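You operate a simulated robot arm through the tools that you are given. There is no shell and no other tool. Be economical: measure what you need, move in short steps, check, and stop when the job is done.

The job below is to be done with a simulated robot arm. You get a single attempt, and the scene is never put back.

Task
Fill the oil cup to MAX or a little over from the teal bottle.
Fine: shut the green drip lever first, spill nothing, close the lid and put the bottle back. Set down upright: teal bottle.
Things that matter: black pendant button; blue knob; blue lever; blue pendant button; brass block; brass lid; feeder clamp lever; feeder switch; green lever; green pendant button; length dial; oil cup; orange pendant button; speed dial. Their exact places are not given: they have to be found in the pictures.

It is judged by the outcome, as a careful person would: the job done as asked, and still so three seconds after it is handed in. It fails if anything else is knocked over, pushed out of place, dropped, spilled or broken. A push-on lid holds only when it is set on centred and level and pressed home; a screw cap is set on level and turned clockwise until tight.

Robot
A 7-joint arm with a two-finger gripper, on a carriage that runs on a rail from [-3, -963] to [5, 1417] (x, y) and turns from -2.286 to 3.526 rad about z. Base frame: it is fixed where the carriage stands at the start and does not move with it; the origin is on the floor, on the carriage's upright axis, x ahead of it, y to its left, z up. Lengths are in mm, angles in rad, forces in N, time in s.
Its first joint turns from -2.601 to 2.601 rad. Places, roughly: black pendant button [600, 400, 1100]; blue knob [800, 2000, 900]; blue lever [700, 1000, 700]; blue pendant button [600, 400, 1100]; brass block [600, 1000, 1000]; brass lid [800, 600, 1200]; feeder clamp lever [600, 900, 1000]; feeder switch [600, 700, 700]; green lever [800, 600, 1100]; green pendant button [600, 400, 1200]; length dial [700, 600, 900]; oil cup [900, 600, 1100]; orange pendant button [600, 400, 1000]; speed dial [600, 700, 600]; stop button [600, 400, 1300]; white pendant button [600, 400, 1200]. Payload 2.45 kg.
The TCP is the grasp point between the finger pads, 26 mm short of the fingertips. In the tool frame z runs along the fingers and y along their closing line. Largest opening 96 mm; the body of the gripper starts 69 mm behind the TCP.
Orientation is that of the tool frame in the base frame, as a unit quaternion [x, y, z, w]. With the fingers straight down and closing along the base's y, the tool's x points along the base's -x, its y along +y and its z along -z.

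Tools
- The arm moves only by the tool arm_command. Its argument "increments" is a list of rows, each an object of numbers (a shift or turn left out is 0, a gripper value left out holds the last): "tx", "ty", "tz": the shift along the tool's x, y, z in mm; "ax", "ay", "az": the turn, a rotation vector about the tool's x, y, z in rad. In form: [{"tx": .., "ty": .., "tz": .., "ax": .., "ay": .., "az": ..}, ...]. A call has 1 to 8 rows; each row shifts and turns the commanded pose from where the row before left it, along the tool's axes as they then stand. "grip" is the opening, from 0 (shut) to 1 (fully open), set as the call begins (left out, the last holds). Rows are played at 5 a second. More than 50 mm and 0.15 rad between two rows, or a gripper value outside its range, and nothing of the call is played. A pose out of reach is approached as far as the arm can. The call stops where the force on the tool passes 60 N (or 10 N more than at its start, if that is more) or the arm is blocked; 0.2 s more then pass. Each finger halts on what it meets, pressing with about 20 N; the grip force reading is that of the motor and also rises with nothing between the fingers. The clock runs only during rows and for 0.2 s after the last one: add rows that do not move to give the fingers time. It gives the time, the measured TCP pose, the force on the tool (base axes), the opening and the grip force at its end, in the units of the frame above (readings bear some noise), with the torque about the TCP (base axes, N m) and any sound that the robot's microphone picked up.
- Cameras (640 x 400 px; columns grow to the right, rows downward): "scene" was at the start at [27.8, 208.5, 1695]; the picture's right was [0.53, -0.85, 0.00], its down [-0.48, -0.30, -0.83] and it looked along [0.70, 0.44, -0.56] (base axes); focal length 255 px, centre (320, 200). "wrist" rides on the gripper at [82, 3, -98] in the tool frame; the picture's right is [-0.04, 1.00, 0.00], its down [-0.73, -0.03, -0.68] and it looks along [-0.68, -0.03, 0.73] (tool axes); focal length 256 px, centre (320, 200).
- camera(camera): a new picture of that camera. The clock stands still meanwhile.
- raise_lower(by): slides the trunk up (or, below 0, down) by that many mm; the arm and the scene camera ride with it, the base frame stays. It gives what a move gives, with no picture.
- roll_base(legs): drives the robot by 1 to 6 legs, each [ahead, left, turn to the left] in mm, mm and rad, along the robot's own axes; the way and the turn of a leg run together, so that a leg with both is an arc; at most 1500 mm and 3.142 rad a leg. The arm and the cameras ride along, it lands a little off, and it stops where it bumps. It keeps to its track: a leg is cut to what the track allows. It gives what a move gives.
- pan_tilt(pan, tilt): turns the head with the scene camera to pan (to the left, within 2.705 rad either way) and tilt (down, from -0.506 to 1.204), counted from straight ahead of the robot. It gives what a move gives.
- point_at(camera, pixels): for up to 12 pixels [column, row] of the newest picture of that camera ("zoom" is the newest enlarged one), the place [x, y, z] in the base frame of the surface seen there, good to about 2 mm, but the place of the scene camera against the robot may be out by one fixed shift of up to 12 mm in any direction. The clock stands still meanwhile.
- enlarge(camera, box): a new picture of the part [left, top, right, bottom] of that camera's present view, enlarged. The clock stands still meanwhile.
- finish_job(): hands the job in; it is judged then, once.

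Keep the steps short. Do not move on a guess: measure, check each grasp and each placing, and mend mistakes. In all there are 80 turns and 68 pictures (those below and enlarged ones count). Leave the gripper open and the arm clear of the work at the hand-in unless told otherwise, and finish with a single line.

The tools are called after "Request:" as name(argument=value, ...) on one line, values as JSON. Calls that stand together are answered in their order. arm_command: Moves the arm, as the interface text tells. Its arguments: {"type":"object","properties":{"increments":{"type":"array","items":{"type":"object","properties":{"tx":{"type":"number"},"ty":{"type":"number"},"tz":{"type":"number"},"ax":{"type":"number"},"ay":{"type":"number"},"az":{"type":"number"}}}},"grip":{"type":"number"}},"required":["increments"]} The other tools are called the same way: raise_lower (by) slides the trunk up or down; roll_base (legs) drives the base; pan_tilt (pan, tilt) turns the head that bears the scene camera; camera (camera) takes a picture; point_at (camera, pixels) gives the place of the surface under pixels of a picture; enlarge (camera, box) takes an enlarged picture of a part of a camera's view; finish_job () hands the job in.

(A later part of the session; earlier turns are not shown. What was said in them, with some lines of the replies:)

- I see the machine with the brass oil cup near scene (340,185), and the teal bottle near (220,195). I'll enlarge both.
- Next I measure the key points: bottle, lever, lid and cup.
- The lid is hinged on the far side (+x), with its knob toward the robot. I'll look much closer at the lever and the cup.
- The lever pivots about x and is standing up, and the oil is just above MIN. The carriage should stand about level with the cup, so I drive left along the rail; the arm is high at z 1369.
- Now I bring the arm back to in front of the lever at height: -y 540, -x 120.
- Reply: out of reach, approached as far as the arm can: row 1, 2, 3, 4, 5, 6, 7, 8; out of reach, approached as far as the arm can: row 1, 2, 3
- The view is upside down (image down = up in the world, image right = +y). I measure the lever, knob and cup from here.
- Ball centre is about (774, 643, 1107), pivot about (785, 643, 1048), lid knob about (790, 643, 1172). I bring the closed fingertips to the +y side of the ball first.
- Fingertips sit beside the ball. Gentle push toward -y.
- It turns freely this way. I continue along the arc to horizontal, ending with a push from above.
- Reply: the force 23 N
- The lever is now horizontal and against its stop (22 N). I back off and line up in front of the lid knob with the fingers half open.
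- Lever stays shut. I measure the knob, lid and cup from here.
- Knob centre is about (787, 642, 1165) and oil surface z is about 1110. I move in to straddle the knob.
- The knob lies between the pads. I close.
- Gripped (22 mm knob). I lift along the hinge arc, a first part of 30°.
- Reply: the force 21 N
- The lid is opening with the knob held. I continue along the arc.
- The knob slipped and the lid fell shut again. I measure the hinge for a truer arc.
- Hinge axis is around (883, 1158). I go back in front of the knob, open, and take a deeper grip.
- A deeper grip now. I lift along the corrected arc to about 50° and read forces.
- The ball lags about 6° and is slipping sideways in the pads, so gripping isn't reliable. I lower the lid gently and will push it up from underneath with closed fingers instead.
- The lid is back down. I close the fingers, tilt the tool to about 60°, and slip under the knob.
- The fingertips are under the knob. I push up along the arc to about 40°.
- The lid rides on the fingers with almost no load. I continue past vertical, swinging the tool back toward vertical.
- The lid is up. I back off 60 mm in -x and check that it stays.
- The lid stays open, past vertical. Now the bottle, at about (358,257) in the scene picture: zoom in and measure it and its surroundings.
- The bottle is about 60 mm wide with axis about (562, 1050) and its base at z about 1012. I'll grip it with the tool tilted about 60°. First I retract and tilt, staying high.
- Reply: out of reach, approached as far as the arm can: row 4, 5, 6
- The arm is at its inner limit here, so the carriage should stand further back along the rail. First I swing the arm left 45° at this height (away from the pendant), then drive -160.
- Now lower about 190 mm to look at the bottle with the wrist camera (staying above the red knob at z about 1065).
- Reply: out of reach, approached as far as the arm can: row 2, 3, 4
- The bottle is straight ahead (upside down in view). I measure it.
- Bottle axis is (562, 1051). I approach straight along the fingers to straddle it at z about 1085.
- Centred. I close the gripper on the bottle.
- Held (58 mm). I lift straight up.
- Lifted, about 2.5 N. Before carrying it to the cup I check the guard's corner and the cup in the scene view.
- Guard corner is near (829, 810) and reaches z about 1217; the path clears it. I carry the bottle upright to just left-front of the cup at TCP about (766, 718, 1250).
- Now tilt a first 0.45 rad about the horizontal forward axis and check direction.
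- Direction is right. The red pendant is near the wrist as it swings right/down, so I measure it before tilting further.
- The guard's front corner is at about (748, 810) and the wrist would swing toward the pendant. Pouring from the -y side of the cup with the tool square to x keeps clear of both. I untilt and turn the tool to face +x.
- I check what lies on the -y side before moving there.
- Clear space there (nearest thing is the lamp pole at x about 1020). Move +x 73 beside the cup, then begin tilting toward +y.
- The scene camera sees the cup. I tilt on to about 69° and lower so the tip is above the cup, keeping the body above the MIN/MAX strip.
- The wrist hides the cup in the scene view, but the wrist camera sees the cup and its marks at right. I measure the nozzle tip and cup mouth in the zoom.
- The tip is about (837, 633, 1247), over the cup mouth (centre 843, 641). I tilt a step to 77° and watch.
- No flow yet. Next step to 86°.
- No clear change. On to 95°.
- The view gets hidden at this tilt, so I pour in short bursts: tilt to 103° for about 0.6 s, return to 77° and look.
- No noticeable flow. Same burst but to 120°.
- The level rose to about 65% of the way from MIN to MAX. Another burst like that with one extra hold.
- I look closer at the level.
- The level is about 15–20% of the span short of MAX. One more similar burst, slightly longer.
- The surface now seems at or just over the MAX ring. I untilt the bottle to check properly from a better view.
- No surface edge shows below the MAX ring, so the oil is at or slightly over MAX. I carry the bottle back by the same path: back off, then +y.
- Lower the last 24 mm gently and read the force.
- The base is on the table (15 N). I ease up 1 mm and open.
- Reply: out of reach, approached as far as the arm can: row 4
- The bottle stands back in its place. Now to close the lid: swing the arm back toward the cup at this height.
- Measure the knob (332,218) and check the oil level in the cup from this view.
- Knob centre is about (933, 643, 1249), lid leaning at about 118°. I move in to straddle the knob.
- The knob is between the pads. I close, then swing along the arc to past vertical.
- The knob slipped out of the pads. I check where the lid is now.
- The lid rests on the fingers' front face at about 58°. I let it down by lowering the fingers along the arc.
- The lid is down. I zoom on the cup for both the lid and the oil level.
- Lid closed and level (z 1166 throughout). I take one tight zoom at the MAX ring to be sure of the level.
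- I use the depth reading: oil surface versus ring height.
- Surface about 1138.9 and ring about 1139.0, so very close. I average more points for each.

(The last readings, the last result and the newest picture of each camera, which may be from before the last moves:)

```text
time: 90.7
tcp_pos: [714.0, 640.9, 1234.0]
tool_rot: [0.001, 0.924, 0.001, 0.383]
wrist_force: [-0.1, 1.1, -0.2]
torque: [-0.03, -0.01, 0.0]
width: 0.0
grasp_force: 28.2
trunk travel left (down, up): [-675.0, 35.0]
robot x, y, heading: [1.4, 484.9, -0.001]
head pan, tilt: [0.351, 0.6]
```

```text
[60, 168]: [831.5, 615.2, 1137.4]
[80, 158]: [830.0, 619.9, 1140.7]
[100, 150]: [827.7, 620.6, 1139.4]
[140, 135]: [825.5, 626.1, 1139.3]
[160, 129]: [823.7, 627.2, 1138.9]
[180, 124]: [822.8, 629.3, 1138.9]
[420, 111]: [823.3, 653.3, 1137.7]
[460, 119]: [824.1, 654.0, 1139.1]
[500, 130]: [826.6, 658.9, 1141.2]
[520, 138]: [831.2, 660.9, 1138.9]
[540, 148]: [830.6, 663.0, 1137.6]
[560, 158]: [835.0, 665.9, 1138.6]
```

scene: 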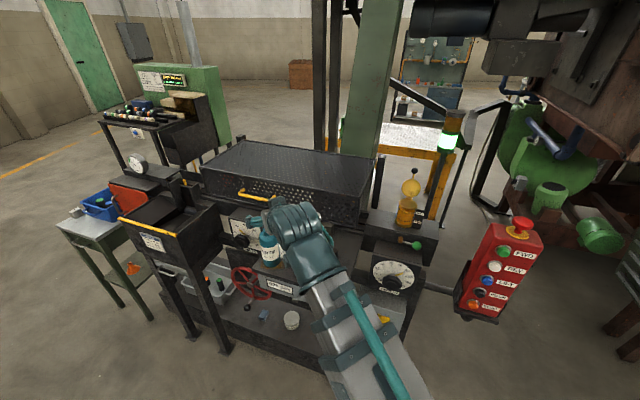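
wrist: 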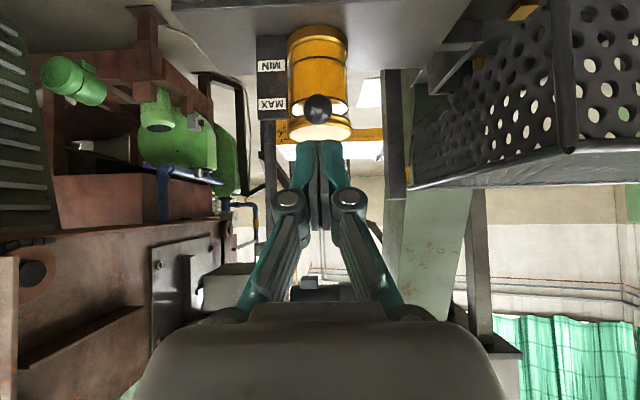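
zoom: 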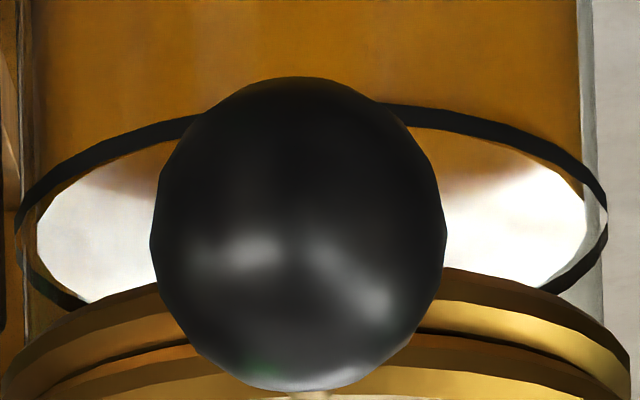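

The oil surface (1139.0) matches the MAX ring (1139.0), and the lid is shut and level. I back off, open the gripper, and take a last look at the bottle and lever.

Request:
arm_command(increments=[{"tz": -30}, {"tz": -30}, {}, {}, {}], grip=1)

Request:
camera(camera="scene")

Request:
enlarge(camera="scene", box=[220, 170, 440, 310])

```text
time: 91.9
tcp_pos: [668.9, 641.5, 1276.5]
tool_rot: [0.001, 0.924, 0.002, 0.384]
wrist_force: [-0.7, -0.3, -0.5]
torque: [0.01, -0.02, 0.01]
width: 96.3
grasp_force: 0.0
trunk travel left (down, up): [-675.0, 35.0]
robot x, y, heading: [-1.1, 482.6, -0.006]
head pan, tilt: [0.351, 0.6]
```

```text
1 pictures are left
```

scene: 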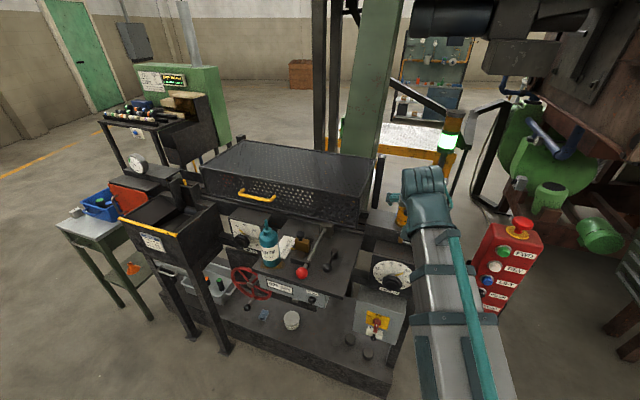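

```text
2.86 times, centred on (330, 240) of scene
```

zoom: 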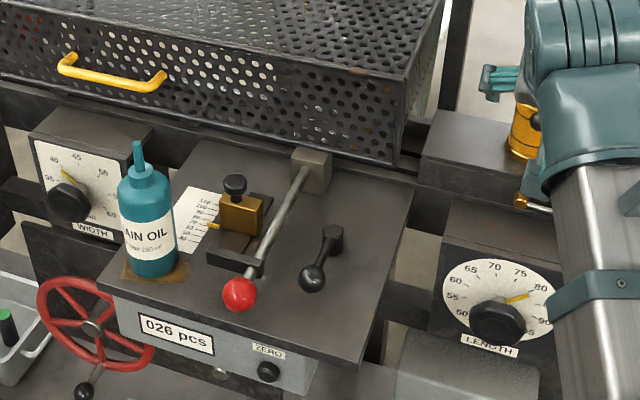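

The bottle is upright on its old stain, the lid is shut, the green lever lies horizontal, and nothing else was disturbed. I hand the job in.

Request:
finish_job()

```text
The job is handed in.
```

The oil cup is filled level with the MAX ring (within about half a millimetre, so not clearly over it), with the green lever turned down to its stop before pouring, no spill seen, the lid closed and the teal bottle upright back in its place.
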